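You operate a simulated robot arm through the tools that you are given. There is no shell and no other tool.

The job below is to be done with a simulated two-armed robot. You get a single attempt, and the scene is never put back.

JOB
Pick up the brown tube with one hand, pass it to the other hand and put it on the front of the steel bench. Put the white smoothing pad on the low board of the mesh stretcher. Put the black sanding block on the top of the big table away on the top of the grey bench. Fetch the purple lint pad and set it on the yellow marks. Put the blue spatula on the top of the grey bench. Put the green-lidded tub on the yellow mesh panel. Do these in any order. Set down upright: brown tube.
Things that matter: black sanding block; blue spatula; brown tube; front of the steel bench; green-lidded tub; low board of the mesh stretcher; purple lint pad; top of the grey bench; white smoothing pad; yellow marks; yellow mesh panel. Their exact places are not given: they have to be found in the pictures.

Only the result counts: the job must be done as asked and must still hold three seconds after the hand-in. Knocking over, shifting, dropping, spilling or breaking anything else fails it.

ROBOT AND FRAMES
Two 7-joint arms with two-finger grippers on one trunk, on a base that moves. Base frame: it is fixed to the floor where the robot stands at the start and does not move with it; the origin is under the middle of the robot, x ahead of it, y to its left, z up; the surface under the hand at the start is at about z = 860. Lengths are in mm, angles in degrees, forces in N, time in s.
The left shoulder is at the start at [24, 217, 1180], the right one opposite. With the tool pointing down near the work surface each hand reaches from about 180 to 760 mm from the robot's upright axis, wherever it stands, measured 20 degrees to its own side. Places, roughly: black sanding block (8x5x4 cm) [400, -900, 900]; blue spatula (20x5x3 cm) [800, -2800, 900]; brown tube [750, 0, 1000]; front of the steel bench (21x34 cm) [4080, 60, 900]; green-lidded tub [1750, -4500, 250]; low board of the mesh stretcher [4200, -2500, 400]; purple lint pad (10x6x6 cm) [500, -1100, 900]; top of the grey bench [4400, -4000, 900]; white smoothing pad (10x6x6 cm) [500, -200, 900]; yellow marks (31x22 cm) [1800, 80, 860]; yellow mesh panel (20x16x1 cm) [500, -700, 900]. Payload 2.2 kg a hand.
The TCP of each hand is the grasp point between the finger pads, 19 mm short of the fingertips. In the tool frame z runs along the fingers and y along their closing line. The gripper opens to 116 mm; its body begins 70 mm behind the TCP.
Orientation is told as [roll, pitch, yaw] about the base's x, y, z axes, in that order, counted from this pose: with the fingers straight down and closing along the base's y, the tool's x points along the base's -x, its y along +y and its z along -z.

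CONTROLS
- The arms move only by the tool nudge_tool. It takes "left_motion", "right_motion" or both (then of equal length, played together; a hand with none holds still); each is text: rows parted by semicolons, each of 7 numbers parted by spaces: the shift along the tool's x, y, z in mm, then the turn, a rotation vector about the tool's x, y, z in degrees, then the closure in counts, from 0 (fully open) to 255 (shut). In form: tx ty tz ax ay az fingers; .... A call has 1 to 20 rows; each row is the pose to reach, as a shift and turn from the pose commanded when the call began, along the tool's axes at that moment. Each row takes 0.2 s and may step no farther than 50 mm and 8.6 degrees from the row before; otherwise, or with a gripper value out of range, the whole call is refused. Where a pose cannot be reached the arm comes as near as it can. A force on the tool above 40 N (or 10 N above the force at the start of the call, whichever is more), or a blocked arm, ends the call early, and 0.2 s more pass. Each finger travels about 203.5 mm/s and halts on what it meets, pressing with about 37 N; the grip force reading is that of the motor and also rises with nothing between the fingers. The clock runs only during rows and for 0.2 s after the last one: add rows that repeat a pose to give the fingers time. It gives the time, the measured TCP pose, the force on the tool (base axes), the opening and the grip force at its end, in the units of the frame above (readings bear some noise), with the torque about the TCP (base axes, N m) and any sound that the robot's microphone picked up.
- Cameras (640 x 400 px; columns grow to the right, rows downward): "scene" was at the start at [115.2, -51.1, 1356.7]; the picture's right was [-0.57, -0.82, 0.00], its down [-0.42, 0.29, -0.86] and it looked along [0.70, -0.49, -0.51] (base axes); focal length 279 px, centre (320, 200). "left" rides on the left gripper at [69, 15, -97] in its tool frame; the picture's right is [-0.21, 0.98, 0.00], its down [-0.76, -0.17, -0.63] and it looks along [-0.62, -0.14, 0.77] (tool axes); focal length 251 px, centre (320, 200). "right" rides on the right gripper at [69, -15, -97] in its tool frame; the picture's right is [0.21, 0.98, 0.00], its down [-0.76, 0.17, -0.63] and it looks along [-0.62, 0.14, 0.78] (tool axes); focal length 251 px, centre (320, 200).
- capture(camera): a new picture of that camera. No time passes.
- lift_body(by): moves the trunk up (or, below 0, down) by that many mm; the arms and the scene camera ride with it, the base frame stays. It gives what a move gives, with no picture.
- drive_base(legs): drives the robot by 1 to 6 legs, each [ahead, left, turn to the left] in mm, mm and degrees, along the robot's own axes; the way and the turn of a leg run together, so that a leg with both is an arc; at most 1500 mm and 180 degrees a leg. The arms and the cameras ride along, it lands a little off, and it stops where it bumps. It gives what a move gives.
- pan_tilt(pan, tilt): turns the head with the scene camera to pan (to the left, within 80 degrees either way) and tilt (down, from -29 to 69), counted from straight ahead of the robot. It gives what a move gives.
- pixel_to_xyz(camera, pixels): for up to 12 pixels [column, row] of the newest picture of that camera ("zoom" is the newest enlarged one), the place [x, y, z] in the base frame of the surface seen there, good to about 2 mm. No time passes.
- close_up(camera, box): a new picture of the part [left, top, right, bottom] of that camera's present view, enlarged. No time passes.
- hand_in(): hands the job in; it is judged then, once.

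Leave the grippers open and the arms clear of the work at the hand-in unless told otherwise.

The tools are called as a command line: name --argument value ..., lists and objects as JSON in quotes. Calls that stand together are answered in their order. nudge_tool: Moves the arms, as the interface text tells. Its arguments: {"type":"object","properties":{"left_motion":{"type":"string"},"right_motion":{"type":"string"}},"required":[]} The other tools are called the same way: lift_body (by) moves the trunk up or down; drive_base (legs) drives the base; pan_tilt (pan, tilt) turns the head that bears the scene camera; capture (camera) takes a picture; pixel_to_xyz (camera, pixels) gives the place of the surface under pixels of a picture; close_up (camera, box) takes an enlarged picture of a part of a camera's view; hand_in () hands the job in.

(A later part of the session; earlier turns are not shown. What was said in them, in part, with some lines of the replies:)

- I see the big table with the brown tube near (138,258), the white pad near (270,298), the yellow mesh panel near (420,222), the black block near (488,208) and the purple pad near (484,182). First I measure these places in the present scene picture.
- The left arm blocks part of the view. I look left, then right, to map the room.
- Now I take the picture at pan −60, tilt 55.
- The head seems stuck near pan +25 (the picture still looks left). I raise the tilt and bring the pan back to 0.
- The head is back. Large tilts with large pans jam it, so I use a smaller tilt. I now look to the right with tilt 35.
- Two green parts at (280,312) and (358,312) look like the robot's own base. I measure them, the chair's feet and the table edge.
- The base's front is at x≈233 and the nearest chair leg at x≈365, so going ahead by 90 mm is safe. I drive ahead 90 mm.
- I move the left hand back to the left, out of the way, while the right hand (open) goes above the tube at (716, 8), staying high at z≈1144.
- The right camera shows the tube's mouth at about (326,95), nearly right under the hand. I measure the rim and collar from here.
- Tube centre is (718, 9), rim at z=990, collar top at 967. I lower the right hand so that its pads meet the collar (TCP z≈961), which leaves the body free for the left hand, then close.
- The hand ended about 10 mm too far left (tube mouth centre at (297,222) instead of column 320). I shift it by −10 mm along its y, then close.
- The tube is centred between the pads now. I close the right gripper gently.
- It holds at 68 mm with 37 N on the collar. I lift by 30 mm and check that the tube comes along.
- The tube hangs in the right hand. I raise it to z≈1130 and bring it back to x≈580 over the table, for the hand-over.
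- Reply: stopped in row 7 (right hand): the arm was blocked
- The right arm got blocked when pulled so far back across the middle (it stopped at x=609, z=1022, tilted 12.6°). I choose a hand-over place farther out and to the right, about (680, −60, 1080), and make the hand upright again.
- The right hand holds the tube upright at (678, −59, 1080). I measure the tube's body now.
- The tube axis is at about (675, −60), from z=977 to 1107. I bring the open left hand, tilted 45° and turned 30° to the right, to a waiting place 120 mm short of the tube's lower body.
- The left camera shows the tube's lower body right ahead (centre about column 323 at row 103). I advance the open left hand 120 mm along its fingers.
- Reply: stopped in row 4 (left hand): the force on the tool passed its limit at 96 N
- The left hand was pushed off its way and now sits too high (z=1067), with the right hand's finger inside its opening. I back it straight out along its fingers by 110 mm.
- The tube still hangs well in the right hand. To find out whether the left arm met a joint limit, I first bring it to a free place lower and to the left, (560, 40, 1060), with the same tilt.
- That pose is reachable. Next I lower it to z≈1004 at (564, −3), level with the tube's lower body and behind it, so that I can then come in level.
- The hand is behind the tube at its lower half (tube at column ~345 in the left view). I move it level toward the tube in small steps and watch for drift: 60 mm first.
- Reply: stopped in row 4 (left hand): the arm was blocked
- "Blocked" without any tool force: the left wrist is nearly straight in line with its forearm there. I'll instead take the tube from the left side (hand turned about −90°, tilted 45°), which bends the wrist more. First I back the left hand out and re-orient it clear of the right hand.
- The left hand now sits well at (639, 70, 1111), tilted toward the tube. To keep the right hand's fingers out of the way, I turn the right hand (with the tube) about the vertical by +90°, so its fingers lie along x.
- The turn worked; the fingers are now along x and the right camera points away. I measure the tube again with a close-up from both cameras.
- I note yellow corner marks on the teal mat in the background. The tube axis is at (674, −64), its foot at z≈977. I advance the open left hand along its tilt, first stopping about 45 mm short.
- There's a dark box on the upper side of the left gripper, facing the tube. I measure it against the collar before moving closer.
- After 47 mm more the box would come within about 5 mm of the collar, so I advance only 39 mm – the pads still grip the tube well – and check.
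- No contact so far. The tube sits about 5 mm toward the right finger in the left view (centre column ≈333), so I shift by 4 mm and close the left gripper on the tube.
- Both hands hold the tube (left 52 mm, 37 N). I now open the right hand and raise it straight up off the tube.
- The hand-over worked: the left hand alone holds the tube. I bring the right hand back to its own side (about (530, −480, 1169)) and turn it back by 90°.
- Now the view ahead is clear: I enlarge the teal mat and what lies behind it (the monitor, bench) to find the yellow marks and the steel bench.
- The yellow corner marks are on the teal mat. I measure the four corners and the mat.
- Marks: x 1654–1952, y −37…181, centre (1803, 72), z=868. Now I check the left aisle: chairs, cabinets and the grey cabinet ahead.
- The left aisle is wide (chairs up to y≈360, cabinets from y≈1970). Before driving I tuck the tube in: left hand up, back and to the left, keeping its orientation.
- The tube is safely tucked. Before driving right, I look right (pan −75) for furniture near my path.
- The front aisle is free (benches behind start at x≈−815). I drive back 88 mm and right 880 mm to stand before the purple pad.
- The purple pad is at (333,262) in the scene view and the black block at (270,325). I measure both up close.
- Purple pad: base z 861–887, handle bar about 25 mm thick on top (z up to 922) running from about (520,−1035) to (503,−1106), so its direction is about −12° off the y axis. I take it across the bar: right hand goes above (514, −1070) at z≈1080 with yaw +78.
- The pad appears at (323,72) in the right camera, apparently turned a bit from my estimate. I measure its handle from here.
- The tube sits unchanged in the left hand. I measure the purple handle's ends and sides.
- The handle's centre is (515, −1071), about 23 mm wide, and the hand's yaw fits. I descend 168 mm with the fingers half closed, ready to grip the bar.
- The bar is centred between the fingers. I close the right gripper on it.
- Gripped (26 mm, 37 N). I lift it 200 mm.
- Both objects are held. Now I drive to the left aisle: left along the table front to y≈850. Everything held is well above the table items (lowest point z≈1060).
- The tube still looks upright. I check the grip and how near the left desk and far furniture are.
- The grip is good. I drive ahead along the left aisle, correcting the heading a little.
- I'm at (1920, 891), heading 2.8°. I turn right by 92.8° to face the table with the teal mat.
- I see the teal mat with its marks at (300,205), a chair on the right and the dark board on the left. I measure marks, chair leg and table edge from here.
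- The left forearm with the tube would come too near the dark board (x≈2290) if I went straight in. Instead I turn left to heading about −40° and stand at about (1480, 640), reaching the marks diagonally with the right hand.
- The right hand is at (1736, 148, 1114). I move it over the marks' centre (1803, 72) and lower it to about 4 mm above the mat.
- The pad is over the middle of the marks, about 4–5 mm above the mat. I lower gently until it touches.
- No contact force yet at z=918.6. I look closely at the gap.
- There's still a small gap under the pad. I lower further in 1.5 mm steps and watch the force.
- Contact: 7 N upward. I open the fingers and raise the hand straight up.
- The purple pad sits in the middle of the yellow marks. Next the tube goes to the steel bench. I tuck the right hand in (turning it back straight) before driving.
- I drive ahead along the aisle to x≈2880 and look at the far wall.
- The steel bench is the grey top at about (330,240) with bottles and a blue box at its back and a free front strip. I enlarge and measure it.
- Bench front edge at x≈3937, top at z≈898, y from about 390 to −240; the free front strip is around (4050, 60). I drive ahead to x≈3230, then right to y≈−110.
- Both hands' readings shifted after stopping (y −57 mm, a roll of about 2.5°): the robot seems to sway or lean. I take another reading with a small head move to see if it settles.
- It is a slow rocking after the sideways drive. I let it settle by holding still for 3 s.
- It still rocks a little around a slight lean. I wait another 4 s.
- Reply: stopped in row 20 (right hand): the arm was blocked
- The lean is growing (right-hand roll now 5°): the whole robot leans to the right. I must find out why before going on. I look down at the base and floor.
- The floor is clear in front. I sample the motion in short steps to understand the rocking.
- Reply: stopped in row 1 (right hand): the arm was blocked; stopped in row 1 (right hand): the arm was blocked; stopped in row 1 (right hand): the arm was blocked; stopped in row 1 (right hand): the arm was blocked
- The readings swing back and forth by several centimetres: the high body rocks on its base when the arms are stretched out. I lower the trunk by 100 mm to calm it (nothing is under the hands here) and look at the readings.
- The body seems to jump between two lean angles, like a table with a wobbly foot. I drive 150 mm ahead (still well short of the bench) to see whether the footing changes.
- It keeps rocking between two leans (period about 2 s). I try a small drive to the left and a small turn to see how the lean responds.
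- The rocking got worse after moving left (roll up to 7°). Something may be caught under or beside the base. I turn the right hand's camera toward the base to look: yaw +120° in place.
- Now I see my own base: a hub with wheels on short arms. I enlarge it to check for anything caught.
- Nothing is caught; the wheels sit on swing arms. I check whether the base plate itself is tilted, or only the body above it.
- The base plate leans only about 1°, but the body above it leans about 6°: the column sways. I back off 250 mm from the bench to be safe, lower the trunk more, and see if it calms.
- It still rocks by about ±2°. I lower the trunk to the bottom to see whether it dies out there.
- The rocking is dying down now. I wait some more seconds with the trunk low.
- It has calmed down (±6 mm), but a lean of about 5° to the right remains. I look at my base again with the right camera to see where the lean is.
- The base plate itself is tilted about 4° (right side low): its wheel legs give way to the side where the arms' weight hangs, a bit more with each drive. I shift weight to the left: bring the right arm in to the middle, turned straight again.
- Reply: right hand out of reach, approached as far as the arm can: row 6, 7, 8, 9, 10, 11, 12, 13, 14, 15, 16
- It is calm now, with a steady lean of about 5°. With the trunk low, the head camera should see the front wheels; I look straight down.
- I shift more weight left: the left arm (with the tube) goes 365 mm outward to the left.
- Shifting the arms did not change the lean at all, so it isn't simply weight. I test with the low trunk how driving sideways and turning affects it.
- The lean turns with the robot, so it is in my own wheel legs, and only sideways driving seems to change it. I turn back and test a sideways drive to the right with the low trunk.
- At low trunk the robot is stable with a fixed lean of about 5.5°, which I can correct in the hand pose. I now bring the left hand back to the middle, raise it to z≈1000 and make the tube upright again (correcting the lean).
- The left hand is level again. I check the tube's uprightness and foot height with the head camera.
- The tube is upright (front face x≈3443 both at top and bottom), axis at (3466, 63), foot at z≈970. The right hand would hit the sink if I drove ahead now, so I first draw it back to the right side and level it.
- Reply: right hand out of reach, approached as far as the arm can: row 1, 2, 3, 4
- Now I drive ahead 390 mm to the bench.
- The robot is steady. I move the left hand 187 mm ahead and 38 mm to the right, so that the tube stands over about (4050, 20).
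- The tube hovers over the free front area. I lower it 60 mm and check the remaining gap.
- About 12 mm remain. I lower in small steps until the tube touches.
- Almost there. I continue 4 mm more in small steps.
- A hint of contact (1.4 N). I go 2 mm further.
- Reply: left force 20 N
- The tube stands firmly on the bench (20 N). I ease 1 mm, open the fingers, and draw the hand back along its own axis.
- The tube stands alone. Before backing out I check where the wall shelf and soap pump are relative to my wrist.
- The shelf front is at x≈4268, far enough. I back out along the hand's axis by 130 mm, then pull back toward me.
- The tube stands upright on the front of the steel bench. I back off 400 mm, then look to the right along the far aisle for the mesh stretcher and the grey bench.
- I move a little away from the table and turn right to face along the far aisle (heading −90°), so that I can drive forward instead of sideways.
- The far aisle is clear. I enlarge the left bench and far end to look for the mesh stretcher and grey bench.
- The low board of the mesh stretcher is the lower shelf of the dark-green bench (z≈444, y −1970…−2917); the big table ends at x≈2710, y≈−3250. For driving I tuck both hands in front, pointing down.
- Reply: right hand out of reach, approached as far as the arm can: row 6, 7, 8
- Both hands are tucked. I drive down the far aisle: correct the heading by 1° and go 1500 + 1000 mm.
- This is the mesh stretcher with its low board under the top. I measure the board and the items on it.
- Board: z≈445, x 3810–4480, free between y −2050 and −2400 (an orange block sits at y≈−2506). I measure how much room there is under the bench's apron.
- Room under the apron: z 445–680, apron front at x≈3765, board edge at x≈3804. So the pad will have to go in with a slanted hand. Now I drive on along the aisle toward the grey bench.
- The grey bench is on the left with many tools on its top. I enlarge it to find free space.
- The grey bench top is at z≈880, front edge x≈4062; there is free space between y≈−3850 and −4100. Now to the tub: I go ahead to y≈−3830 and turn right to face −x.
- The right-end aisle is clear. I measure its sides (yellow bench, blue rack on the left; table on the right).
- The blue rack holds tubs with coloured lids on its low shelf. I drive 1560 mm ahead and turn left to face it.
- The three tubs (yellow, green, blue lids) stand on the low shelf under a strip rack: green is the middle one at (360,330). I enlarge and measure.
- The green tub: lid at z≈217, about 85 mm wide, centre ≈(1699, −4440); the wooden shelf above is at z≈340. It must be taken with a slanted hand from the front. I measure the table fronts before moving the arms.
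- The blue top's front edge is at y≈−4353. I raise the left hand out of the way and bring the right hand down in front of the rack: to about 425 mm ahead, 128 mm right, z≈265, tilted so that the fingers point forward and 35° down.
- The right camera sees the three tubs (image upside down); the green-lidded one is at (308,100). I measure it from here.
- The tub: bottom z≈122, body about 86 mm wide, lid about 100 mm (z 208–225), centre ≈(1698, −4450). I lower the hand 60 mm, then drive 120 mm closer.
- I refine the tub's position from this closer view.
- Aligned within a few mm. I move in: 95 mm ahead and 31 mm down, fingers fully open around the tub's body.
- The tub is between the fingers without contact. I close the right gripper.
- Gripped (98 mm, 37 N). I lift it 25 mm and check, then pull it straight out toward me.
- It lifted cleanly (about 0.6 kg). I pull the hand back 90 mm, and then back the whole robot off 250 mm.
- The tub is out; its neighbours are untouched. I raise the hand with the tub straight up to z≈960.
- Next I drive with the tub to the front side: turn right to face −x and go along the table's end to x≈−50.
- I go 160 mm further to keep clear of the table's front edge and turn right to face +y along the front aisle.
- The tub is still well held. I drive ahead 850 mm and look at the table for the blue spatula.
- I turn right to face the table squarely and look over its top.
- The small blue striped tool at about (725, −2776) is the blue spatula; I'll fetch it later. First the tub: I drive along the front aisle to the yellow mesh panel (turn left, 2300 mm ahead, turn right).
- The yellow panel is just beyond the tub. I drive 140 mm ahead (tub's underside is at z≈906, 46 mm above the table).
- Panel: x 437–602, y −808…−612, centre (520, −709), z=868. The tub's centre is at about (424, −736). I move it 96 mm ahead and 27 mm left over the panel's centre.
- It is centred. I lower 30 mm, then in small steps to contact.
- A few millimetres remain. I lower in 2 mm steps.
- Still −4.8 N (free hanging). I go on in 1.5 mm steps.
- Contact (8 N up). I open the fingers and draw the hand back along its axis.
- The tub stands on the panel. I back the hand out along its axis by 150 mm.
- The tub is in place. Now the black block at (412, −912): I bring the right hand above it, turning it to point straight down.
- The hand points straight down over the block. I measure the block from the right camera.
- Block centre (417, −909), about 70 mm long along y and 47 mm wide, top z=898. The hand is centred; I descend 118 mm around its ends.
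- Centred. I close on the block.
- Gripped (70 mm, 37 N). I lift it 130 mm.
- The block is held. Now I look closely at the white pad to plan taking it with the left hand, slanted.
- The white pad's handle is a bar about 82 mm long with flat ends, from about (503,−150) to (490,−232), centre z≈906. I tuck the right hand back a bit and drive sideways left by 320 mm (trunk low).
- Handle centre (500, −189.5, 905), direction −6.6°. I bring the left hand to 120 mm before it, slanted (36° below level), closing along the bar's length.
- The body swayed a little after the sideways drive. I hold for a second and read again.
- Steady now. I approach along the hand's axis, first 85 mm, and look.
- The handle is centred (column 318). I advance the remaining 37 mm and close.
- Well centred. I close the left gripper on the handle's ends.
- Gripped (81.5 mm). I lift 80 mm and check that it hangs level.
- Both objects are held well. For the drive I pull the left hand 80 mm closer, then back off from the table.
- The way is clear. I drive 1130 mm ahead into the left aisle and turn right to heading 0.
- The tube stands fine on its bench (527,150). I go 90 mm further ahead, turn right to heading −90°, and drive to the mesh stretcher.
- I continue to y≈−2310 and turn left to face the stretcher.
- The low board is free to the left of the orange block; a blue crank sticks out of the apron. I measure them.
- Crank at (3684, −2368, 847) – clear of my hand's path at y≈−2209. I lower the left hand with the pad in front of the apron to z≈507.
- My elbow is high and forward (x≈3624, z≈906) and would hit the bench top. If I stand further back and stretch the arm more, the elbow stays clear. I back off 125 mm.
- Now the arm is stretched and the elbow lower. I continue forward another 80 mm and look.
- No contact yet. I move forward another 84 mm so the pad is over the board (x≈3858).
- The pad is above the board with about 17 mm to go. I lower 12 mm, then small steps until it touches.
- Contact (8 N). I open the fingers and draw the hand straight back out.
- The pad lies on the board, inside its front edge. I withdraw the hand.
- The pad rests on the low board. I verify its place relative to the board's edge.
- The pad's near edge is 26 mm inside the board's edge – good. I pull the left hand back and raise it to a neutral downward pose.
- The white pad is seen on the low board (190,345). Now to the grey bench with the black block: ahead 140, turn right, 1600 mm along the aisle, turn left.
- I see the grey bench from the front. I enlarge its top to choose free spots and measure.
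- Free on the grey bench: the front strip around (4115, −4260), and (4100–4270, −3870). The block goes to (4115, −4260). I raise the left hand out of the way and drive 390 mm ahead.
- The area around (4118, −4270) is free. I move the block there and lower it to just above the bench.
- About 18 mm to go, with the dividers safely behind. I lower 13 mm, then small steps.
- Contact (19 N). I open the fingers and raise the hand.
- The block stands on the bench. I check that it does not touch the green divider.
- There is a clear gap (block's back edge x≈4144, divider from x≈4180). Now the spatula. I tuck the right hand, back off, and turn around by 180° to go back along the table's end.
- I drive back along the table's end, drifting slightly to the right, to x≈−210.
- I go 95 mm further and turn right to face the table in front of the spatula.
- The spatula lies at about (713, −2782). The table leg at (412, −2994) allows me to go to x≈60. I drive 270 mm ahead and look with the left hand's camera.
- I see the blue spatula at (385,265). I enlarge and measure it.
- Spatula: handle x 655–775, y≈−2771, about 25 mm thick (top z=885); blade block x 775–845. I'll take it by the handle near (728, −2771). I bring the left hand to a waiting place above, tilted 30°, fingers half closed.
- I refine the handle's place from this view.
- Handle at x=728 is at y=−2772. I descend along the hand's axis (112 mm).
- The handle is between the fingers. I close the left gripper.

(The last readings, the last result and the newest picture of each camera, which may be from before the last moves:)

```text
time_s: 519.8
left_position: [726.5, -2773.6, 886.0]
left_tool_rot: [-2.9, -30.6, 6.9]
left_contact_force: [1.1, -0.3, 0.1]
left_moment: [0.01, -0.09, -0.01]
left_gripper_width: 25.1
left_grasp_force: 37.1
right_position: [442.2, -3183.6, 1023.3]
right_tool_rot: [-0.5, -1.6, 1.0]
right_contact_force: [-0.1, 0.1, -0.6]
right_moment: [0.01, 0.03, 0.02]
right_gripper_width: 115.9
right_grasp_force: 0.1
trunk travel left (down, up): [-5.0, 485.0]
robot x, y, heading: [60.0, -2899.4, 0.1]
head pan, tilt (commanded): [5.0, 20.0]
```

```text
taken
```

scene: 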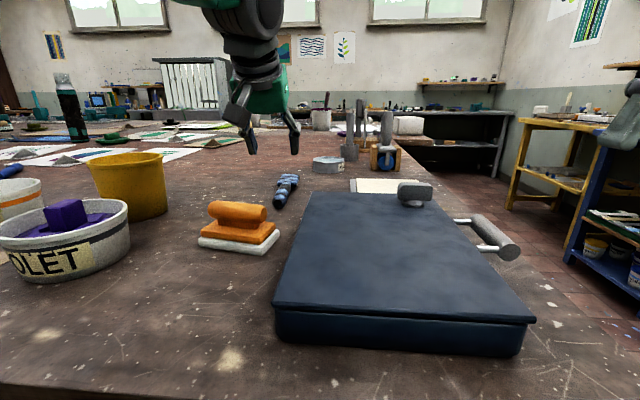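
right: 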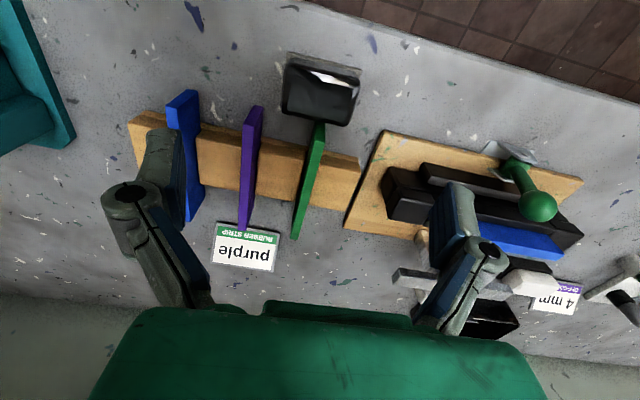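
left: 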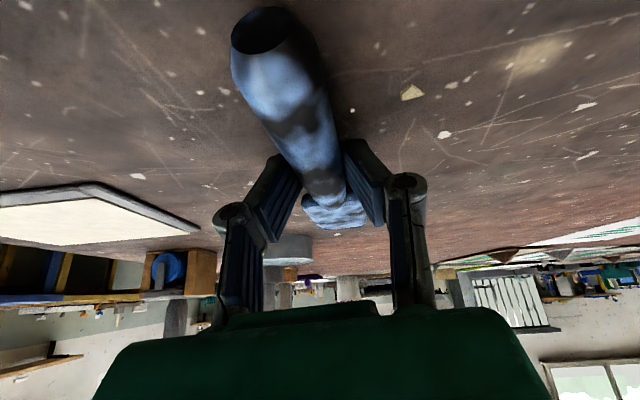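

Gripped (25 mm, 37 N). I lift 40 mm and check.

nudge_tool --left_motion "-5 0 -9 0 0 0 255; -12 0 -20 0 0 0 255; -20.5 0 -34 0 0 0 255; -20.5 0 -34 0 0 0 255"

capture --camera "left"

close_up --camera "scene" --box '[200, 80, 380, 240]'

```text
time_s: 520.8
left_position: [724.9, -2773.7, 925.3]
left_tool_rot: [-2.9, -30.5, 6.9]
left_contact_force: [1.1, 0.3, -0.5]
left_moment: [0.02, 0.0, 0.0]
left_gripper_width: 25.1
left_grasp_force: 36.4
right_position: [441.7, -3183.8, 1023.8]
right_tool_rot: [-0.4, -1.6, 1.1]
right_contact_force: [0.0, 0.2, -0.4]
right_moment: [0.01, 0.01, -0.02]
right_gripper_width: 116.0
right_grasp_force: 0.0
trunk travel left (down, up): [-5.0, 485.0]
robot x, y, heading: [57.8, -2899.6, -0.3]
head pan, tilt (commanded): [5.0, 20.0]
```

```text
taken
```

left: 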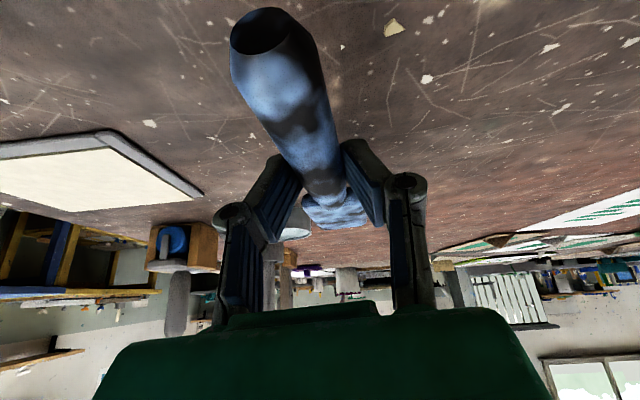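

```text
2.50 times, centred on (290, 160) of scene
```

zoom: 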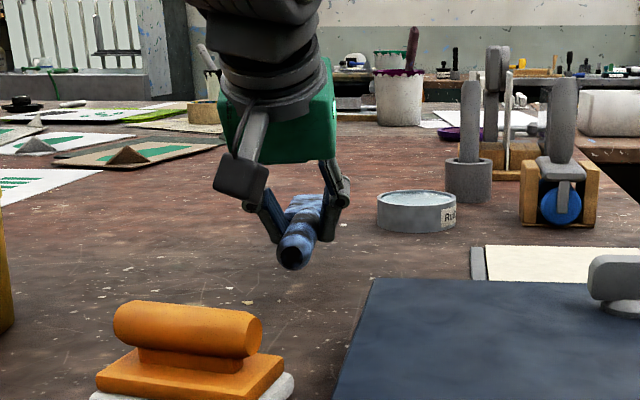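

It came up level. I raise it further and pull the hand back toward me for driving.

nudge_tool --left_motion "-23 0 -39 0 0 0 255; -46 0 -77 0 0 0 255; -11 5 -98 0 0 0 255; 25 10 -120 0 0 0 255; 60 15 -141 0 0 0 255; 96 20 -162 0 0 0 255; 131 25 -183 0 0 0 255; 167 30 -205 0 0 0 255; 167 30 -205 0 0 0 255"

capture --camera "scene"

```text
time_s: 522.8
left_position: [475.2, -2760.7, 1015.8]
left_tool_rot: [-2.7, -30.6, 6.9]
left_contact_force: [0.2, -0.4, -0.1]
left_moment: [-0.01, 0.05, 0.02]
left_gripper_width: 25.2
left_grasp_force: 37.2
right_position: [443.7, -3184.7, 1022.3]
right_tool_rot: [-0.4, -1.6, 1.0]
right_contact_force: [0.3, -0.1, -0.1]
right_moment: [-0.01, -0.02, -0.02]
right_gripper_width: 115.9
right_grasp_force: 0.1
trunk travel left (down, up): [-5.0, 485.0]
robot x, y, heading: [58.4, -2900.3, 0.0]
head pan, tilt (commanded): [5.0, 20.0]
```

```text
taken
```

scene: 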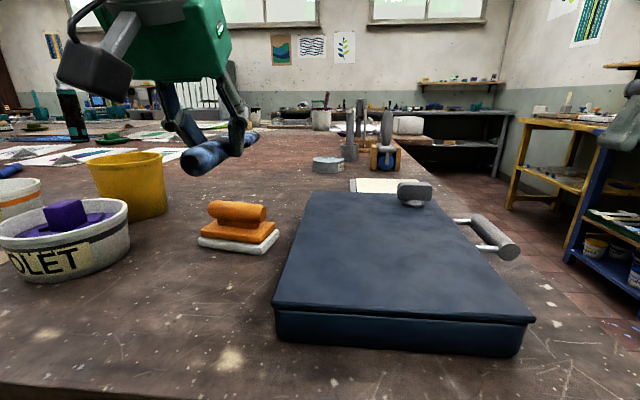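

The spatula is held well. I back off, turn right, drive to y≈−3790, turn left, and go along the table's end to the grey bench.

drive_base --legs '[[-270, 0, 0], [0, 0, -90], [885, 0, 0], [0, 0, 90]]'

pan_tilt --pan 0 --tilt 15

capture --camera "scene"

```text
time_s: 536.6
left_position: [215.8, -3631.8, 1016.1]
left_tool_rot: [-2.7, -30.6, 8.4]
left_contact_force: [0.5, 0.3, -1.1]
left_moment: [0.03, 0.06, 0.0]
left_gripper_width: 25.2
left_grasp_force: 37.0
right_position: [191.9, -4056.4, 1022.5]
right_tool_rot: [-0.5, -1.5, 2.3]
right_contact_force: [0.6, -0.9, 0.4]
right_moment: [0.02, -0.01, 0.03]
right_gripper_width: 115.7
right_grasp_force: 0.0
trunk travel left (down, up): [-5.0, 485.0]
robot x, y, heading: [-200.6, -3782.9, 1.6]
head pan, tilt (commanded): [5.0, 20.0]
```

```text
time_s: 537.3
left_position: [213.8, -3631.3, 1017.4]
left_tool_rot: [-2.8, -30.6, 8.4]
left_contact_force: [0.1, 0.1, -1.3]
left_moment: [0.0, 0.01, -0.01]
left_gripper_width: 25.2
left_grasp_force: 36.4
right_position: [190.7, -4058.7, 1023.6]
right_tool_rot: [-0.6, -1.6, 2.5]
right_contact_force: [-0.2, -1.1, -0.8]
right_moment: [0.03, 0.01, -0.01]
right_gripper_width: 115.9
right_grasp_force: 0.1
trunk travel left (down, up): [-5.0, 485.0]
robot x, y, heading: [-200.7, -3785.5, 1.5]
head pan, tilt (commanded): [0.0, 15.0]
```

```text
taken
```

scene: 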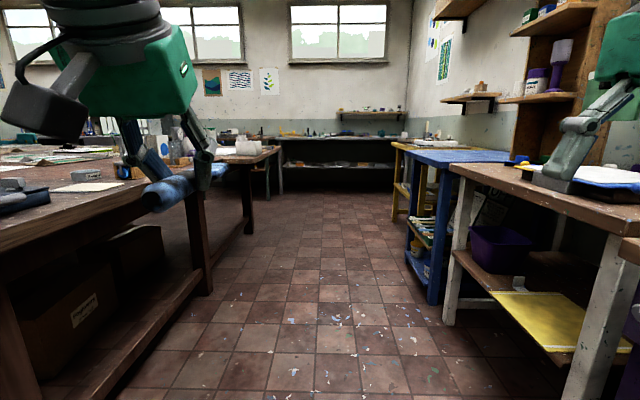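

The aisle ahead is free. I straighten my heading and drive 3450 mm toward the grey bench.

drive_base --legs '[[0, 0, -1.6], [1150, 0, 0], [1150, 0, 0]]'

```text
time_s: 549.0
left_position: [2524.6, -3729.8, 1016.3]
left_tool_rot: [-2.8, -30.7, 5.7]
left_contact_force: [-0.2, 0.1, -1.0]
left_moment: [-0.02, 0.03, 0.03]
left_gripper_width: 25.3
left_grasp_force: 37.1
right_position: [2481.3, -4152.5, 1024.5]
right_tool_rot: [-0.6, -1.8, -0.2]
right_contact_force: [-0.3, 0.1, -0.1]
right_moment: [0.02, 0.01, 0.0]
right_gripper_width: 116.1
right_grasp_force: 0.1
trunk travel left (down, up): [-5.0, 485.0]
robot x, y, heading: [2102.4, -3861.8, -0.9]
head pan, tilt (commanded): [0.0, 15.0]
```

I drifted a little to the right; I correct by +2.5° and drive the rest.

drive_base --legs '[[0, 0, 2.5], [1130, 0, 0], [0, 0, -1]]'

pan_tilt --pan 0 --tilt 20

capture --camera "scene"

```text
time_s: 555.5
left_position: [3657.5, -3714.0, 1017.6]
left_tool_rot: [-2.8, -30.9, 6.0]
left_contact_force: [0.8, -0.8, -0.3]
left_moment: [-0.04, -0.01, 0.02]
left_gripper_width: 25.2
left_grasp_force: 37.2
right_position: [3617.2, -4136.0, 1024.8]
right_tool_rot: [-0.5, -1.8, 0.0]
right_contact_force: [-0.2, 0.0, 0.7]
right_moment: [0.02, -0.01, -0.02]
right_gripper_width: 116.2
right_grasp_force: 0.0
trunk travel left (down, up): [-5.0, 485.0]
robot x, y, heading: [3238.7, -3847.3, -1.0]
head pan, tilt (commanded): [0.0, 15.0]
```

```text
time_s: 556.2
left_position: [3656.6, -3713.0, 1018.7]
left_tool_rot: [-2.7, -31.0, 6.0]
left_contact_force: [-1.2, -0.9, -0.8]
left_moment: [-0.01, 0.04, 0.01]
left_gripper_width: 25.2
left_grasp_force: 37.4
right_position: [3614.5, -4137.9, 1025.5]
right_tool_rot: [-0.5, -1.9, 0.1]
right_contact_force: [0.0, 0.2, -1.2]
right_moment: [-0.01, 0.03, -0.03]
right_gripper_width: 115.9
right_grasp_force: 0.0
trunk travel left (down, up): [-5.0, 485.0]
robot x, y, heading: [3238.5, -3849.2, -0.8]
head pan, tilt (commanded): [0.0, 20.0]
```

```text
taken
```

scene: 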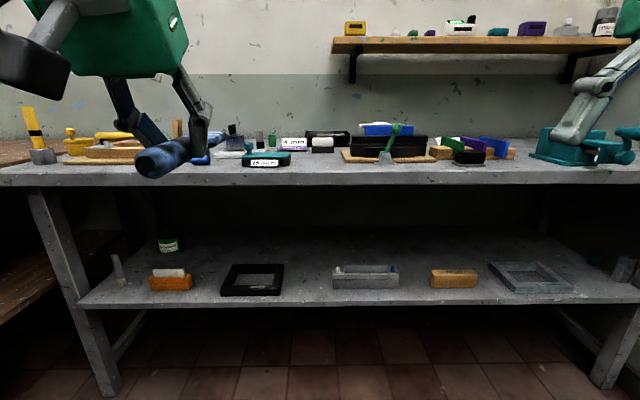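

I shift 105 mm to the right and drive 385 mm ahead to the bench.

drive_base --legs '[[0, -105, 0], [0, 0, 0.8], [380, 0, 0]]'

pan_tilt --pan 5 --tilt 25

capture --camera "scene"

capture --camera "left"

```text
time_s: 559.8
left_position: [4048.5, -3790.1, 1015.1]
left_tool_rot: [-4.0, -30.7, 7.7]
left_contact_force: [0.5, 0.9, 0.6]
left_moment: [-0.07, 0.07, -0.05]
left_gripper_width: 24.9
left_grasp_force: 37.0
right_position: [4014.7, -4215.7, 1030.1]
right_tool_rot: [-1.4, -1.8, 1.1]
right_contact_force: [0.2, 0.3, -0.7]
right_moment: [-0.09, -0.03, -0.02]
right_gripper_width: 115.9
right_grasp_force: 0.0
trunk travel left (down, up): [-5.0, 485.0]
robot x, y, heading: [3634.4, -3950.6, 0.2]
head pan, tilt (commanded): [0.0, 20.0]
```

```text
time_s: 560.4
left_position: [4043.9, -3778.2, 1016.8]
left_tool_rot: [-4.4, -30.8, 7.9]
left_contact_force: [-0.1, 2.3, 0.2]
left_moment: [-0.18, 0.04, -0.14]
left_gripper_width: 25.2
left_grasp_force: 36.7
right_position: [4012.2, -4200.6, 1032.8]
right_tool_rot: [-1.8, -2.1, 1.4]
right_contact_force: [-0.1, 2.3, 0.8]
right_moment: [-0.19, -0.04, 0.01]
right_gripper_width: 116.0
right_grasp_force: 0.2
trunk travel left (down, up): [-5.0, 485.0]
robot x, y, heading: [3633.3, -3939.9, 0.1]
head pan, tilt (commanded): [5.0, 25.0]
```

```text
taken
```

scene: 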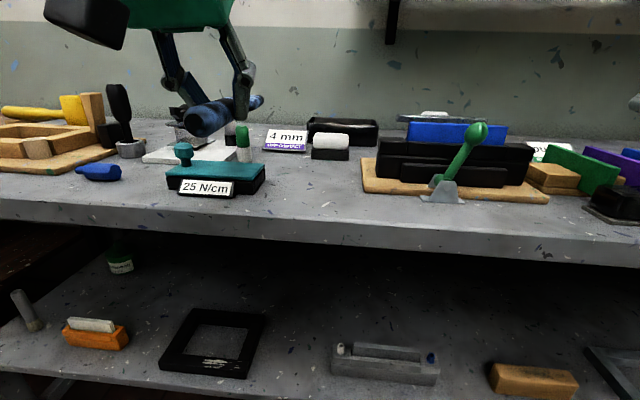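

```text
taken
```

left: 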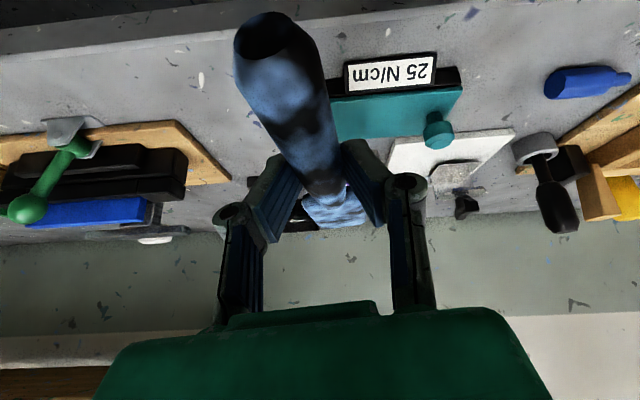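

Slight sway again; I wait while measuring the free space between the teal stamp and the wooden board.

pan_tilt --pan 4 --tilt 25

pan_tilt --pan 5 --tilt 25

pan_tilt --pan 4 --tilt 25

pan_tilt --pan 5 --tilt 25

capture --camera "scene"

pixel_to_xyz --camera "scene" --pixels '[[270, 190], [358, 190], [315, 185], [315, 210], [300, 165], [330, 160], [266, 170], [363, 175], [280, 200], [350, 200], [230, 197], [300, 225]]'

```text
time_s: 561.0
left_position: [4045.6, -3795.0, 1018.5]
left_tool_rot: [-3.4, -31.0, 7.5]
left_contact_force: [-0.1, 0.6, -0.6]
left_moment: [-0.11, 0.02, -0.04]
left_gripper_width: 25.2
left_grasp_force: 36.7
right_position: [4010.7, -4220.4, 1027.4]
right_tool_rot: [-1.1, -2.0, 1.3]
right_contact_force: [1.2, 1.8, 0.5]
right_moment: [-0.09, 0.02, -0.01]
right_gripper_width: 115.8
right_grasp_force: 0.0
trunk travel left (down, up): [-5.0, 485.0]
robot x, y, heading: [3631.7, -3945.8, 0.1]
head pan, tilt (commanded): [4.0, 25.0]
```

```text
time_s: 561.6
left_position: [4045.0, -3845.3, 1023.0]
left_tool_rot: [-0.7, -31.3, 5.7]
left_contact_force: [-0.7, -1.7, -0.8]
left_moment: [0.1, 0.01, 0.08]
left_gripper_width: 25.3
left_grasp_force: 36.8
right_position: [4011.4, -4268.8, 1015.8]
right_tool_rot: [1.4, -1.9, 0.9]
right_contact_force: [0.5, -2.3, -0.1]
right_moment: [0.17, 0.0, 0.01]
right_gripper_width: 116.1
right_grasp_force: 0.0
trunk travel left (down, up): [-5.0, 485.0]
robot x, y, heading: [3632.3, -3956.9, -0.1]
head pan, tilt (commanded): [5.0, 25.0]
```

```text
time_s: 562.2
left_position: [4045.3, -3846.9, 1022.1]
left_tool_rot: [-0.6, -31.2, 5.8]
left_contact_force: [-0.4, -2.1, -0.2]
left_moment: [0.13, 0.01, 0.05]
left_gripper_width: 25.2
left_grasp_force: 36.8
right_position: [4011.1, -4272.5, 1016.1]
right_tool_rot: [1.4, -1.9, 0.8]
right_contact_force: [0.2, -1.1, -1.0]
right_moment: [0.15, 0.01, -0.01]
right_gripper_width: 116.1
right_grasp_force: 0.0
trunk travel left (down, up): [-5.0, 485.0]
robot x, y, heading: [3636.6, -3957.1, -0.3]
head pan, tilt (commanded): [4.0, 25.0]
```

```text
time_s: 562.9
left_position: [4045.4, -3803.3, 1019.3]
left_tool_rot: [-3.0, -30.9, 7.2]
left_contact_force: [0.6, 1.1, 0.0]
left_moment: [-0.05, 0.03, -0.06]
left_gripper_width: 25.2
left_grasp_force: 37.0
right_position: [4012.6, -4227.7, 1026.0]
right_tool_rot: [-0.6, -2.0, 1.3]
right_contact_force: [-0.4, 0.1, 0.4]
right_moment: [-0.05, -0.04, 0.0]
right_gripper_width: 116.1
right_grasp_force: 0.0
trunk travel left (down, up): [-5.0, 485.0]
robot x, y, heading: [3631.6, -3943.1, -0.1]
head pan, tilt (commanded): [5.0, 25.0]
```

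```text
taken
```

scene: 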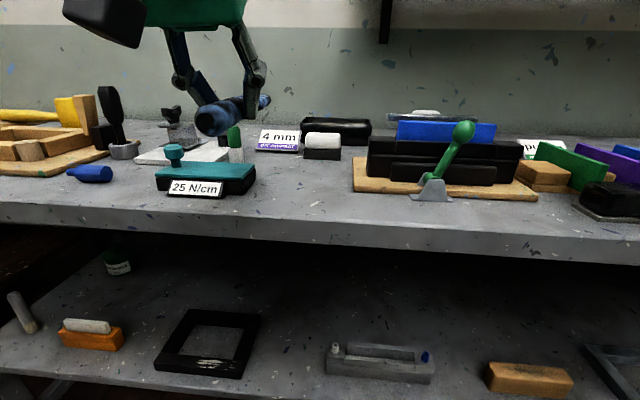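

```text
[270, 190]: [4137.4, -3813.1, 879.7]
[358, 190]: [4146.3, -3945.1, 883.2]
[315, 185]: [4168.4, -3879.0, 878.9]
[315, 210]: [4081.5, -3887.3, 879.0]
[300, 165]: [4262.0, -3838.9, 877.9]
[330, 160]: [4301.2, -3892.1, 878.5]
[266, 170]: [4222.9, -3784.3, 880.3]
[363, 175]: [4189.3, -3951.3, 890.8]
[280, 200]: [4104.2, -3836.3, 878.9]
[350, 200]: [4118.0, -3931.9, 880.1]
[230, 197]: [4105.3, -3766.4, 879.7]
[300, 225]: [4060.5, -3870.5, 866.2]
```

The rocking (±35 mm) needs to die down. I wait several seconds.

pan_tilt --pan -20 --tilt 25

pan_tilt --pan 20 --tilt 25

pan_tilt --pan -20 --tilt 25

pan_tilt --pan 20 --tilt 25

pan_tilt --pan 5 --tilt 25

pan_tilt --pan 4 --tilt 25

pan_tilt --pan 5 --tilt 25

```text
time_s: 563.8
left_position: [4043.8, -3834.0, 1022.1]
left_tool_rot: [-1.4, -31.1, 6.2]
left_contact_force: [-0.5, -2.4, 0.0]
left_moment: [0.11, -0.01, 0.08]
left_gripper_width: 25.1
left_grasp_force: 37.1
right_position: [4010.6, -4258.9, 1020.4]
right_tool_rot: [0.6, -2.0, 0.9]
right_contact_force: [-0.2, -1.2, -0.2]
right_moment: [0.12, 0.02, 0.04]
right_gripper_width: 116.0
right_grasp_force: 0.1
trunk travel left (down, up): [-5.0, 485.0]
robot x, y, heading: [3632.9, -3953.9, 0.2]
head pan, tilt (commanded): [-20.0, 25.0]
```

```text
time_s: 564.8
left_position: [4045.0, -3825.5, 1020.6]
left_tool_rot: [-1.8, -31.1, 6.5]
left_contact_force: [0.0, -0.1, -1.0]
left_moment: [0.01, -0.01, 0.01]
left_gripper_width: 25.1
left_grasp_force: 36.7
right_position: [4011.5, -4248.6, 1020.8]
right_tool_rot: [0.3, -2.0, 1.1]
right_contact_force: [0.7, -0.6, -1.0]
right_moment: [0.06, 0.0, 0.0]
right_gripper_width: 116.1
right_grasp_force: 0.1
trunk travel left (down, up): [-5.0, 485.0]
robot x, y, heading: [3633.6, -3950.7, -0.0]
head pan, tilt (commanded): [20.0, 25.0]
```

```text
time_s: 565.9
left_position: [4044.7, -3792.0, 1018.6]
left_tool_rot: [-3.6, -30.9, 7.5]
left_contact_force: [-0.1, 1.8, 1.0]
left_moment: [-0.11, 0.03, -0.05]
left_gripper_width: 25.3
left_grasp_force: 37.0
right_position: [4011.6, -4217.6, 1028.6]
right_tool_rot: [-1.1, -2.0, 1.4]
right_contact_force: [-1.2, 2.1, 0.4]
right_moment: [-0.18, -0.01, 0.0]
right_gripper_width: 116.0
right_grasp_force: 0.1
trunk travel left (down, up): [-5.0, 485.0]
robot x, y, heading: [3633.9, -3943.2, -0.1]
head pan, tilt (commanded): [-20.0, 25.0]
```

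```text
time_s: 567.0
left_position: [4045.0, -3840.0, 1022.9]
left_tool_rot: [-0.9, -31.2, 6.0]
left_contact_force: [0.4, -1.2, -0.7]
left_moment: [0.09, 0.03, 0.07]
left_gripper_width: 25.3
left_grasp_force: 36.7
right_position: [4011.1, -4265.4, 1018.7]
right_tool_rot: [1.1, -1.9, 0.9]
right_contact_force: [0.6, -1.4, -1.0]
right_moment: [0.14, 0.0, 0.0]
right_gripper_width: 116.2
right_grasp_force: 0.2
trunk travel left (down, up): [-5.0, 485.0]
robot x, y, heading: [3630.6, -3957.4, 0.2]
head pan, tilt (commanded): [20.0, 25.0]
```

```text
time_s: 567.7
left_position: [4045.0, -3837.6, 1022.1]
left_tool_rot: [-1.1, -31.2, 6.1]
left_contact_force: [-0.4, -1.7, -0.7]
left_moment: [0.09, 0.0, 0.06]
left_gripper_width: 25.1
left_grasp_force: 37.1
right_position: [4012.1, -4262.8, 1018.9]
right_tool_rot: [1.0, -1.9, 0.8]
right_contact_force: [0.2, -1.2, 0.9]
right_moment: [0.13, -0.01, 0.02]
right_gripper_width: 116.0
right_grasp_force: 0.0
trunk travel left (down, up): [-5.0, 485.0]
robot x, y, heading: [3632.4, -3949.9, 0.1]
head pan, tilt (commanded): [5.0, 25.0]
```

```text
time_s: 568.3
left_position: [4044.3, -3813.3, 1020.1]
left_tool_rot: [-2.4, -31.0, 7.0]
left_contact_force: [-0.7, 1.0, 0.6]
left_moment: [0.0, 0.04, 0.04]
left_gripper_width: 25.1
left_grasp_force: 37.4
right_position: [4011.5, -4237.8, 1024.5]
right_tool_rot: [-0.2, -2.1, 1.0]
right_contact_force: [0.2, 0.2, 0.2]
right_moment: [-0.04, -0.03, -0.02]
right_gripper_width: 116.1
right_grasp_force: 0.1
trunk travel left (down, up): [-5.0, 485.0]
robot x, y, heading: [3632.5, -3947.9, -0.0]
head pan, tilt (commanded): [4.0, 25.0]
```

```text
time_s: 569.0
left_position: [4046.0, -3799.5, 1018.7]
left_tool_rot: [-3.2, -30.9, 7.4]
left_contact_force: [0.2, 1.4, 0.3]
left_moment: [-0.03, 0.03, -0.01]
left_gripper_width: 25.7
left_grasp_force: 36.5
right_position: [4012.2, -4222.2, 1028.3]
right_tool_rot: [-1.0, -2.1, 1.2]
right_contact_force: [0.2, 0.9, 0.6]
right_moment: [-0.05, -0.05, 0.02]
right_gripper_width: 116.0
right_grasp_force: 0.1
trunk travel left (down, up): [-5.0, 485.0]
robot x, y, heading: [3630.3, -3946.3, -0.2]
head pan, tilt (commanded): [5.0, 25.0]
```

It is slowly dying down (±22 mm now). I wait some more.

pan_tilt --pan 40 --tilt 15

pan_tilt --pan -40 --tilt 15

pan_tilt --pan 40 --tilt 15

pan_tilt --pan -40 --tilt 15

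pan_tilt --pan 5 --tilt 25

pan_tilt --pan 4 --tilt 25

pan_tilt --pan 5 --tilt 25

```text
time_s: 570.0
left_position: [4045.6, -3822.0, 1021.4]
left_tool_rot: [-1.9, -31.1, 6.6]
left_contact_force: [0.4, -0.7, -0.9]
left_moment: [0.01, -0.03, -0.03]
left_gripper_width: 25.0
left_grasp_force: 36.8
right_position: [4011.3, -4246.1, 1022.8]
right_tool_rot: [0.1, -2.0, 0.9]
right_contact_force: [0.3, -0.4, 1.3]
right_moment: [0.06, 0.01, 0.0]
right_gripper_width: 115.9
right_grasp_force: 0.1
trunk travel left (down, up): [-5.0, 485.0]
robot x, y, heading: [3634.9, -3949.4, -0.2]
head pan, tilt (commanded): [40.0, 15.0]
```

```text
time_s: 571.5
left_position: [4045.8, -3816.5, 1020.1]
left_tool_rot: [-2.3, -30.9, 6.8]
left_contact_force: [0.6, 0.2, -0.9]
left_moment: [0.01, 0.0, 0.01]
left_gripper_width: 25.3
left_grasp_force: 37.5
right_position: [4012.0, -4241.7, 1023.6]
right_tool_rot: [0.0, -2.0, 1.1]
right_contact_force: [0.2, -0.2, 0.1]
right_moment: [0.02, 0.01, 0.02]
right_gripper_width: 115.9
right_grasp_force: 0.1
trunk travel left (down, up): [-5.0, 485.0]
robot x, y, heading: [3634.9, -3949.0, -0.1]
head pan, tilt (commanded): [-40.0, 15.0]
```

```text
time_s: 573.0
left_position: [4045.1, -3814.4, 1020.3]
left_tool_rot: [-2.4, -31.1, 6.9]
left_contact_force: [-0.6, -0.5, -0.3]
left_moment: [-0.02, 0.06, -0.01]
left_gripper_width: 25.2
left_grasp_force: 37.0
right_position: [4011.0, -4238.7, 1023.8]
right_tool_rot: [-0.1, -2.0, 1.1]
right_contact_force: [0.7, 0.8, 0.2]
right_moment: [-0.03, -0.01, -0.03]
right_gripper_width: 116.1
right_grasp_force: 0.0
trunk travel left (down, up): [-5.0, 485.0]
robot x, y, heading: [3631.9, -3949.3, 0.2]
head pan, tilt (commanded): [40.0, 15.0]
```

```text
time_s: 574.5
left_position: [4044.9, -3816.3, 1021.4]
left_tool_rot: [-2.3, -31.1, 6.8]
left_contact_force: [0.3, -0.4, -1.6]
left_moment: [-0.02, 0.04, -0.03]
left_gripper_width: 25.3
left_grasp_force: 36.7
right_position: [4011.7, -4239.7, 1023.1]
right_tool_rot: [0.1, -2.0, 1.2]
right_contact_force: [0.7, 0.4, 0.2]
right_moment: [-0.02, 0.0, 0.01]
right_gripper_width: 116.1
right_grasp_force: 0.1
trunk travel left (down, up): [-5.0, 485.0]
robot x, y, heading: [3632.1, -3948.4, 0.2]
head pan, tilt (commanded): [-40.0, 15.0]
```

```text
time_s: 575.7
left_position: [4045.2, -3818.4, 1021.4]
left_tool_rot: [-2.2, -31.2, 6.9]
left_contact_force: [-1.0, 0.9, -0.5]
left_moment: [0.01, 0.03, -0.01]
left_gripper_width: 25.2
left_grasp_force: 36.6
right_position: [4011.2, -4241.8, 1023.3]
right_tool_rot: [0.0, -2.0, 1.1]
right_contact_force: [0.6, 0.6, 0.7]
right_moment: [0.01, 0.01, 0.03]
right_gripper_width: 116.0
right_grasp_force: 0.1
trunk travel left (down, up): [-5.0, 485.0]
robot x, y, heading: [3629.6, -3951.1, 0.1]
head pan, tilt (commanded): [5.0, 25.0]
```

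```text
time_s: 576.3
left_position: [4044.8, -3816.8, 1020.6]
left_tool_rot: [-2.2, -31.1, 6.8]
left_contact_force: [0.3, -0.4, 0.2]
left_moment: [-0.01, 0.03, 0.02]
left_gripper_width: 25.3
left_grasp_force: 37.3
right_position: [4011.9, -4242.2, 1023.4]
right_tool_rot: [-0.1, -2.0, 1.0]
right_contact_force: [0.7, -0.6, -0.2]
right_moment: [-0.01, 0.01, -0.02]
right_gripper_width: 116.1
right_grasp_force: 0.1
trunk travel left (down, up): [-5.0, 485.0]
robot x, y, heading: [3631.9, -3945.1, -0.0]
head pan, tilt (commanded): [4.0, 25.0]
```

```text
time_s: 576.9
left_position: [4045.4, -3817.8, 1020.0]
left_tool_rot: [-2.2, -31.1, 6.8]
left_contact_force: [-0.1, -0.4, -0.7]
left_moment: [-0.03, 0.01, 0.0]
left_gripper_width: 25.4
left_grasp_force: 36.9
right_position: [4010.2, -4242.7, 1024.4]
right_tool_rot: [0.0, -2.0, 1.2]
right_contact_force: [-0.1, -0.3, 0.1]
right_moment: [0.0, 0.01, 0.01]
right_gripper_width: 115.8
right_grasp_force: 0.1
trunk travel left (down, up): [-5.0, 485.0]
robot x, y, heading: [3633.3, -3946.5, 0.1]
head pan, tilt (commanded): [5.0, 25.0]
```

Settled. I move the spatula over the free gap (TCP to (4140, −3878)) and lower it to about 9 mm above the bench.

nudge_tool --left_motion "-25 -23 16 0 0 0 255; -50 -46 32 0 0 0 255; -75 -69 48 0 0 0 255; -54 -68 83 0 0 0 255; -33 -66 117 0 0 0 255; -20.5 -66 137.5 0 0 0 255; -20.5 -66 137.5 0 0 0 255"

capture --camera "left"

capture --camera "scene"

```text
time_s: 578.5
left_position: [4141.1, -3880.6, 913.9]
left_tool_rot: [-2.2, -31.1, 6.8]
left_contact_force: [0.3, 0.6, -1.3]
left_moment: [-0.05, 0.01, 0.01]
left_gripper_width: 25.3
left_grasp_force: 36.8
right_position: [4011.6, -4241.7, 1023.8]
right_tool_rot: [0.0, -2.0, 1.1]
right_contact_force: [-0.1, 0.2, -1.0]
right_moment: [0.01, 0.0, 0.0]
right_gripper_width: 116.2
right_grasp_force: 0.1
trunk travel left (down, up): [-5.0, 485.0]
robot x, y, heading: [3632.2, -3945.2, -0.2]
head pan, tilt (commanded): [5.0, 25.0]
```

```text
taken
```

left: 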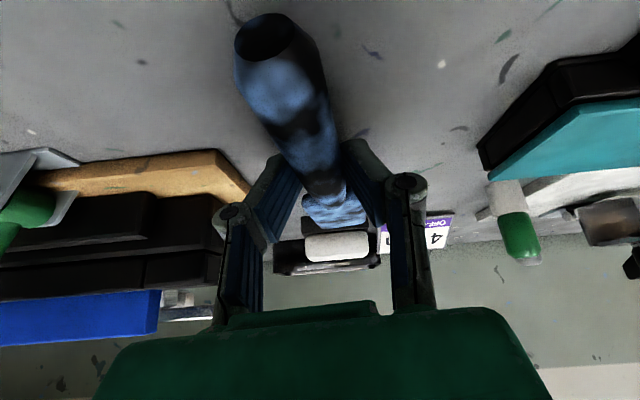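

```text
taken
```

scene: 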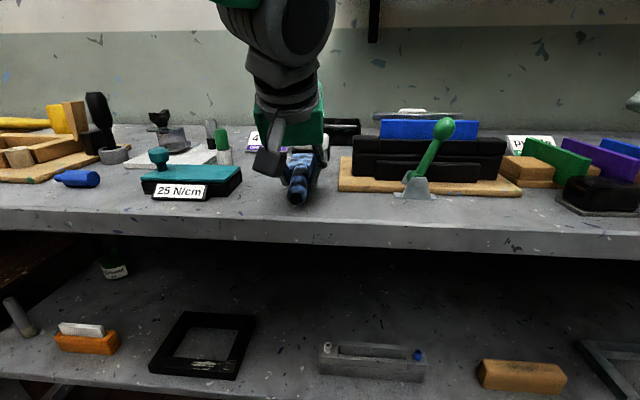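

The spatula is in the gap, about 8 mm above the bench. I lower in small steps.

nudge_tool --left_motion "1 0 1.7 0 0 0 255; 2.1 0 3.4 0 0 0 255; 3.1 0 5.1 0 0 0 255; 3.1 0 5.1 0 0 0 255"

nudge_tool --left_motion "0.8 0 1.3 0 0 0 255; 1.5 0 2.5 0 0 0 255; 1.5 0 2.5 0 0 0 255"

```text
time_s: 579.5
left_position: [4140.6, -3878.2, 910.1]
left_tool_rot: [-2.2, -31.1, 6.7]
left_contact_force: [0.0, -0.8, -1.0]
left_moment: [-0.01, 0.02, 0.03]
left_gripper_width: 25.2
left_grasp_force: 37.3
right_position: [4010.1, -4242.5, 1023.3]
right_tool_rot: [0.0, -2.0, 1.1]
right_contact_force: [-0.9, -0.2, 0.8]
right_moment: [-0.01, 0.01, 0.01]
right_gripper_width: 116.3
right_grasp_force: 0.2
trunk travel left (down, up): [-5.0, 485.0]
robot x, y, heading: [3630.6, -3949.8, 0.2]
head pan, tilt (commanded): [5.0, 25.0]
```

```text
time_s: 580.3
left_position: [4140.4, -3878.1, 905.9]
left_tool_rot: [-2.1, -31.1, 6.7]
left_contact_force: [0.2, -0.5, 1.9]
left_moment: [0.03, -0.03, 0.02]
left_gripper_width: 25.1
left_grasp_force: 36.8
right_position: [4011.4, -4241.7, 1023.6]
right_tool_rot: [0.0, -2.0, 1.1]
right_contact_force: [0.0, 0.0, -0.4]
right_moment: [0.0, 0.0, -0.02]
right_gripper_width: 116.0
right_grasp_force: 0.0
trunk travel left (down, up): [-5.0, 485.0]
robot x, y, heading: [3635.5, -3951.9, 0.6]
head pan, tilt (commanded): [5.0, 25.0]
```

A hint of contact (2 N). One more millimetre.

nudge_tool --left_motion "0.5 0 0.8 0 0 0 255; 0.8 0 1.3 0 0 0 255; 0.8 0 1.3 0 0 0 255"

close_up --camera "scene" --box '[230, 110, 370, 230]'

```text
time_s: 581.1
left_position: [4139.8, -3878.6, 906.2]
left_tool_rot: [-2.3, -31.1, 6.8]
left_contact_force: [4.5, -0.1, 11.3]
left_moment: [0.18, -0.41, -0.08]
left_gripper_width: 25.4
left_grasp_force: 36.5
right_position: [4012.0, -4241.8, 1023.5]
right_tool_rot: [0.1, -2.0, 1.2]
right_contact_force: [-0.5, 0.3, 0.2]
right_moment: [-0.01, 0.0, -0.03]
right_gripper_width: 115.7
right_grasp_force: 0.0
trunk travel left (down, up): [-5.0, 485.0]
robot x, y, heading: [3633.7, -3951.4, 0.1]
head pan, tilt (commanded): [5.0, 25.0]
```

```text
3.33 times, centred on (300, 170) of scene
```

zoom: 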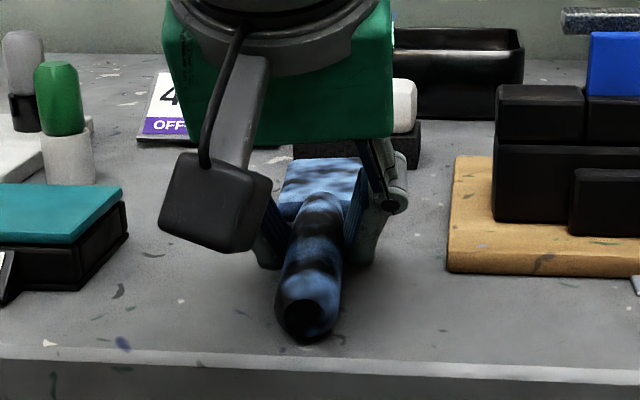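

It rests on the bench (11 N). I open only to about 60 mm (neighbours are close), and draw the hand up and back.

nudge_tool --left_motion "0 0 0 0 0 0 180; 0 0 0 0 0 0 140; 0 0 0 0 0 0 120; 0 0 0 0 0 0 120; 0 0 -12 0 0 0 120; 0 0 -35 0 0 0 120; 0 0 -70 0 0 0 120; 0 0 -110 0 0 0 120; 0 0 -150 0 0 0 120; 0 0 -150 0 0 0 120"

capture --camera "left"

capture --camera "scene"

```text
time_s: 583.3
left_position: [4066.0, -3880.9, 1033.5]
left_tool_rot: [-2.1, -31.0, 6.8]
left_contact_force: [-0.8, 0.6, 0.8]
left_moment: [-0.05, -0.03, 0.04]
left_gripper_width: 61.3
left_grasp_force: 0.0
right_position: [4012.0, -4241.3, 1023.6]
right_tool_rot: [0.0, -1.9, 1.1]
right_contact_force: [0.1, -0.2, -0.1]
right_moment: [-0.01, 0.01, -0.04]
right_gripper_width: 116.1
right_grasp_force: 0.0
trunk travel left (down, up): [-5.0, 485.0]
robot x, y, heading: [3632.8, -3952.1, 0.3]
head pan, tilt (commanded): [5.0, 25.0]
```

```text
taken
```

left: 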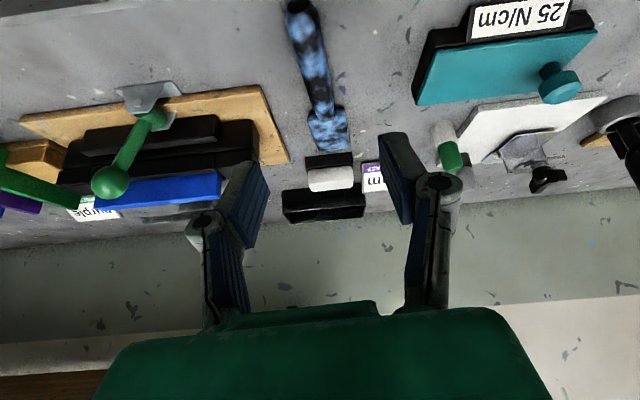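

```text
taken
```

scene: 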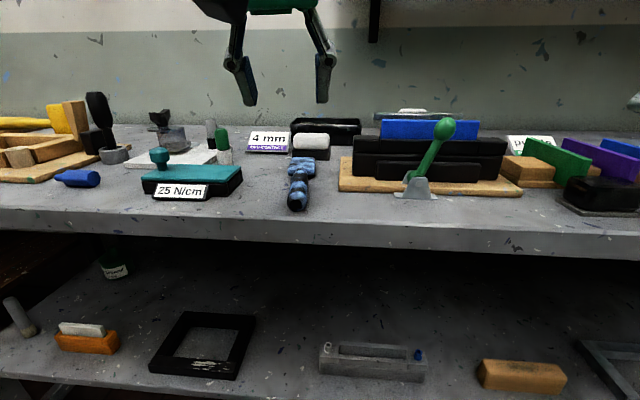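

The spatula lies on the grey bench. I check whether its blade is clear of the black-white block behind it.

close_up --camera "left" --box '[270, 80, 390, 220]'

pixel_to_xyz --camera "left" --pixels '[[330, 140], [332, 147], [330, 153], [330, 160], [315, 152], [347, 148], [310, 30], [300, 10]]'

```text
2.86 times, centred on (330, 150) of left
```

zoom: 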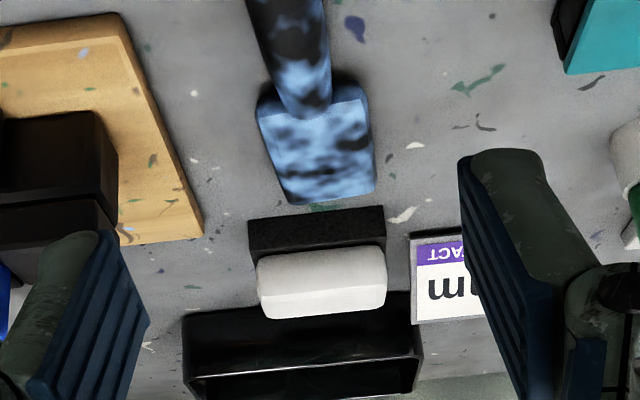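

```text
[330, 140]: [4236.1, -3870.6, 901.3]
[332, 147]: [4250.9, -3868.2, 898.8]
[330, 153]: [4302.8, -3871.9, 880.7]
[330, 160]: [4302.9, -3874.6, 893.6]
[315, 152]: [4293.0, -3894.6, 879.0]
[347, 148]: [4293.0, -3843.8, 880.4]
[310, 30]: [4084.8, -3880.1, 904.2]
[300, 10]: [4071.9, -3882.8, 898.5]
```

There is a 45 mm gap, and the handle is fully on the bench. All six placements are done. I back away from the bench and open the left gripper fully.

drive_base --legs '[[-350, 0, 0]]'

nudge_tool --left_motion "0 0 0 0 0 0 60; 0 0 0 0 0 0 0; 0 0 0 0 0 0 0"

pan_tilt --pan 0 --tilt 15

capture --camera "scene"

```text
time_s: 585.5
left_position: [3726.7, -3880.3, 1033.7]
left_tool_rot: [-2.2, -31.1, 6.9]
left_contact_force: [-0.9, 1.4, 0.5]
left_moment: [-0.01, -0.04, 0.0]
left_gripper_width: 60.9
left_grasp_force: 0.1
right_position: [3673.9, -4242.2, 1024.0]
right_tool_rot: [0.0, -2.1, 1.1]
right_contact_force: [-1.5, 0.1, 1.0]
right_moment: [-0.01, -0.01, -0.03]
right_gripper_width: 115.9
right_grasp_force: 0.1
trunk travel left (down, up): [-5.0, 485.0]
robot x, y, heading: [3296.3, -3949.3, 0.2]
head pan, tilt (commanded): [5.0, 25.0]
```

```text
time_s: 586.3
left_position: [3725.6, -3880.1, 1034.7]
left_tool_rot: [-2.4, -31.2, 6.7]
left_contact_force: [-0.1, 0.7, -0.2]
left_moment: [-0.03, 0.01, -0.02]
left_gripper_width: 115.9
left_grasp_force: 0.1
right_position: [3672.4, -4242.0, 1023.7]
right_tool_rot: [-0.1, -2.1, 1.2]
right_contact_force: [0.0, -0.2, 0.6]
right_moment: [-0.05, -0.03, -0.02]
right_gripper_width: 116.1
right_grasp_force: 0.0
trunk travel left (down, up): [-5.0, 485.0]
robot x, y, heading: [3299.5, -3951.7, 0.1]
head pan, tilt (commanded): [5.0, 25.0]
```

```text
time_s: 587.0
left_position: [3725.7, -3880.3, 1034.1]
left_tool_rot: [-2.3, -31.2, 6.8]
left_contact_force: [0.0, 0.3, -0.1]
left_moment: [-0.01, 0.0, -0.01]
left_gripper_width: 116.2
left_grasp_force: 0.2
right_position: [3672.7, -4241.4, 1025.2]
right_tool_rot: [0.0, -2.1, 1.1]
right_contact_force: [0.1, 0.5, -0.1]
right_moment: [0.04, -0.02, 0.0]
right_gripper_width: 116.0
right_grasp_force: 0.0
trunk travel left (down, up): [-5.0, 485.0]
robot x, y, heading: [3293.4, -3951.3, 0.1]
head pan, tilt (commanded): [0.0, 15.0]
```

```text
taken
```

scene: 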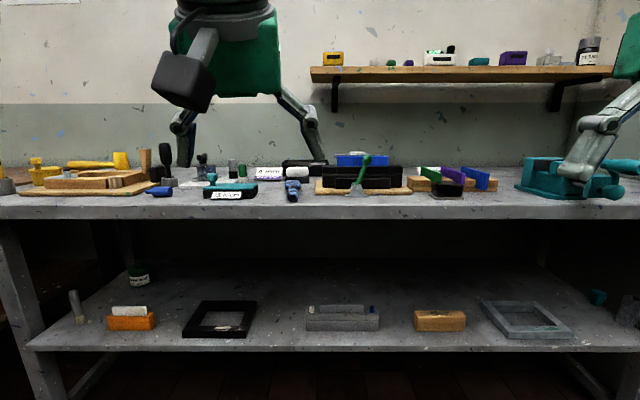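

The grey bench shows the spatula (293,190) and the black block (447,190) in place. Both grippers are open and clear. The tube stood upright at my last look, and I saw the purple pad on its marks, the tub on the panel and the white pad on the low board. I hand in the job.

hand_in

```text
The job is handed in.
```

The job is handed in with all six objects placed. I saw each one standing where it should after letting go, but the verdict of the hand-in was not shown to me.

| Object | Where it is now | Check |
|---|---|---|
| Brown tube | Front of the steel bench, at about (4050, 20) | Taken with the right hand, passed to the left in the air, set down upright; still standing when I drove past later |
| Purple lint pad | On the teal mat, near the middle of the yellow marks | Inside all four corner marks |
| Green-lidded tub | Middle of the yellow mesh panel | Set down with its lid on |
| White smoothing pad | Low board of the mesh stretcher | Near edge about 26 mm inside the board's front edge |
| Black sanding block | Front strip of the grey bench top, at about (4120, −4270) | Gap of roughly 35 mm to the green divider |
| Blue spatula | Grey bench top, at about y −3870 | 45 mm gap to the block behind it; handle end about 8 mm from the bench's front edge |

- **Leaning:** The robot picked up a lean of about 5° and rocked for a while near the steel bench. I lowered the trunk and corrected the hand poses, and it then worked steadily.
- **One hard contact:** During the first try at the hand-over the two hands met with 96 N. The tube stayed in the right hand, and the second try went cleanly.
- **Other objects:** I saw no sign of anything else being knocked over or shifted.

Both grippers are open and clear of the benches.
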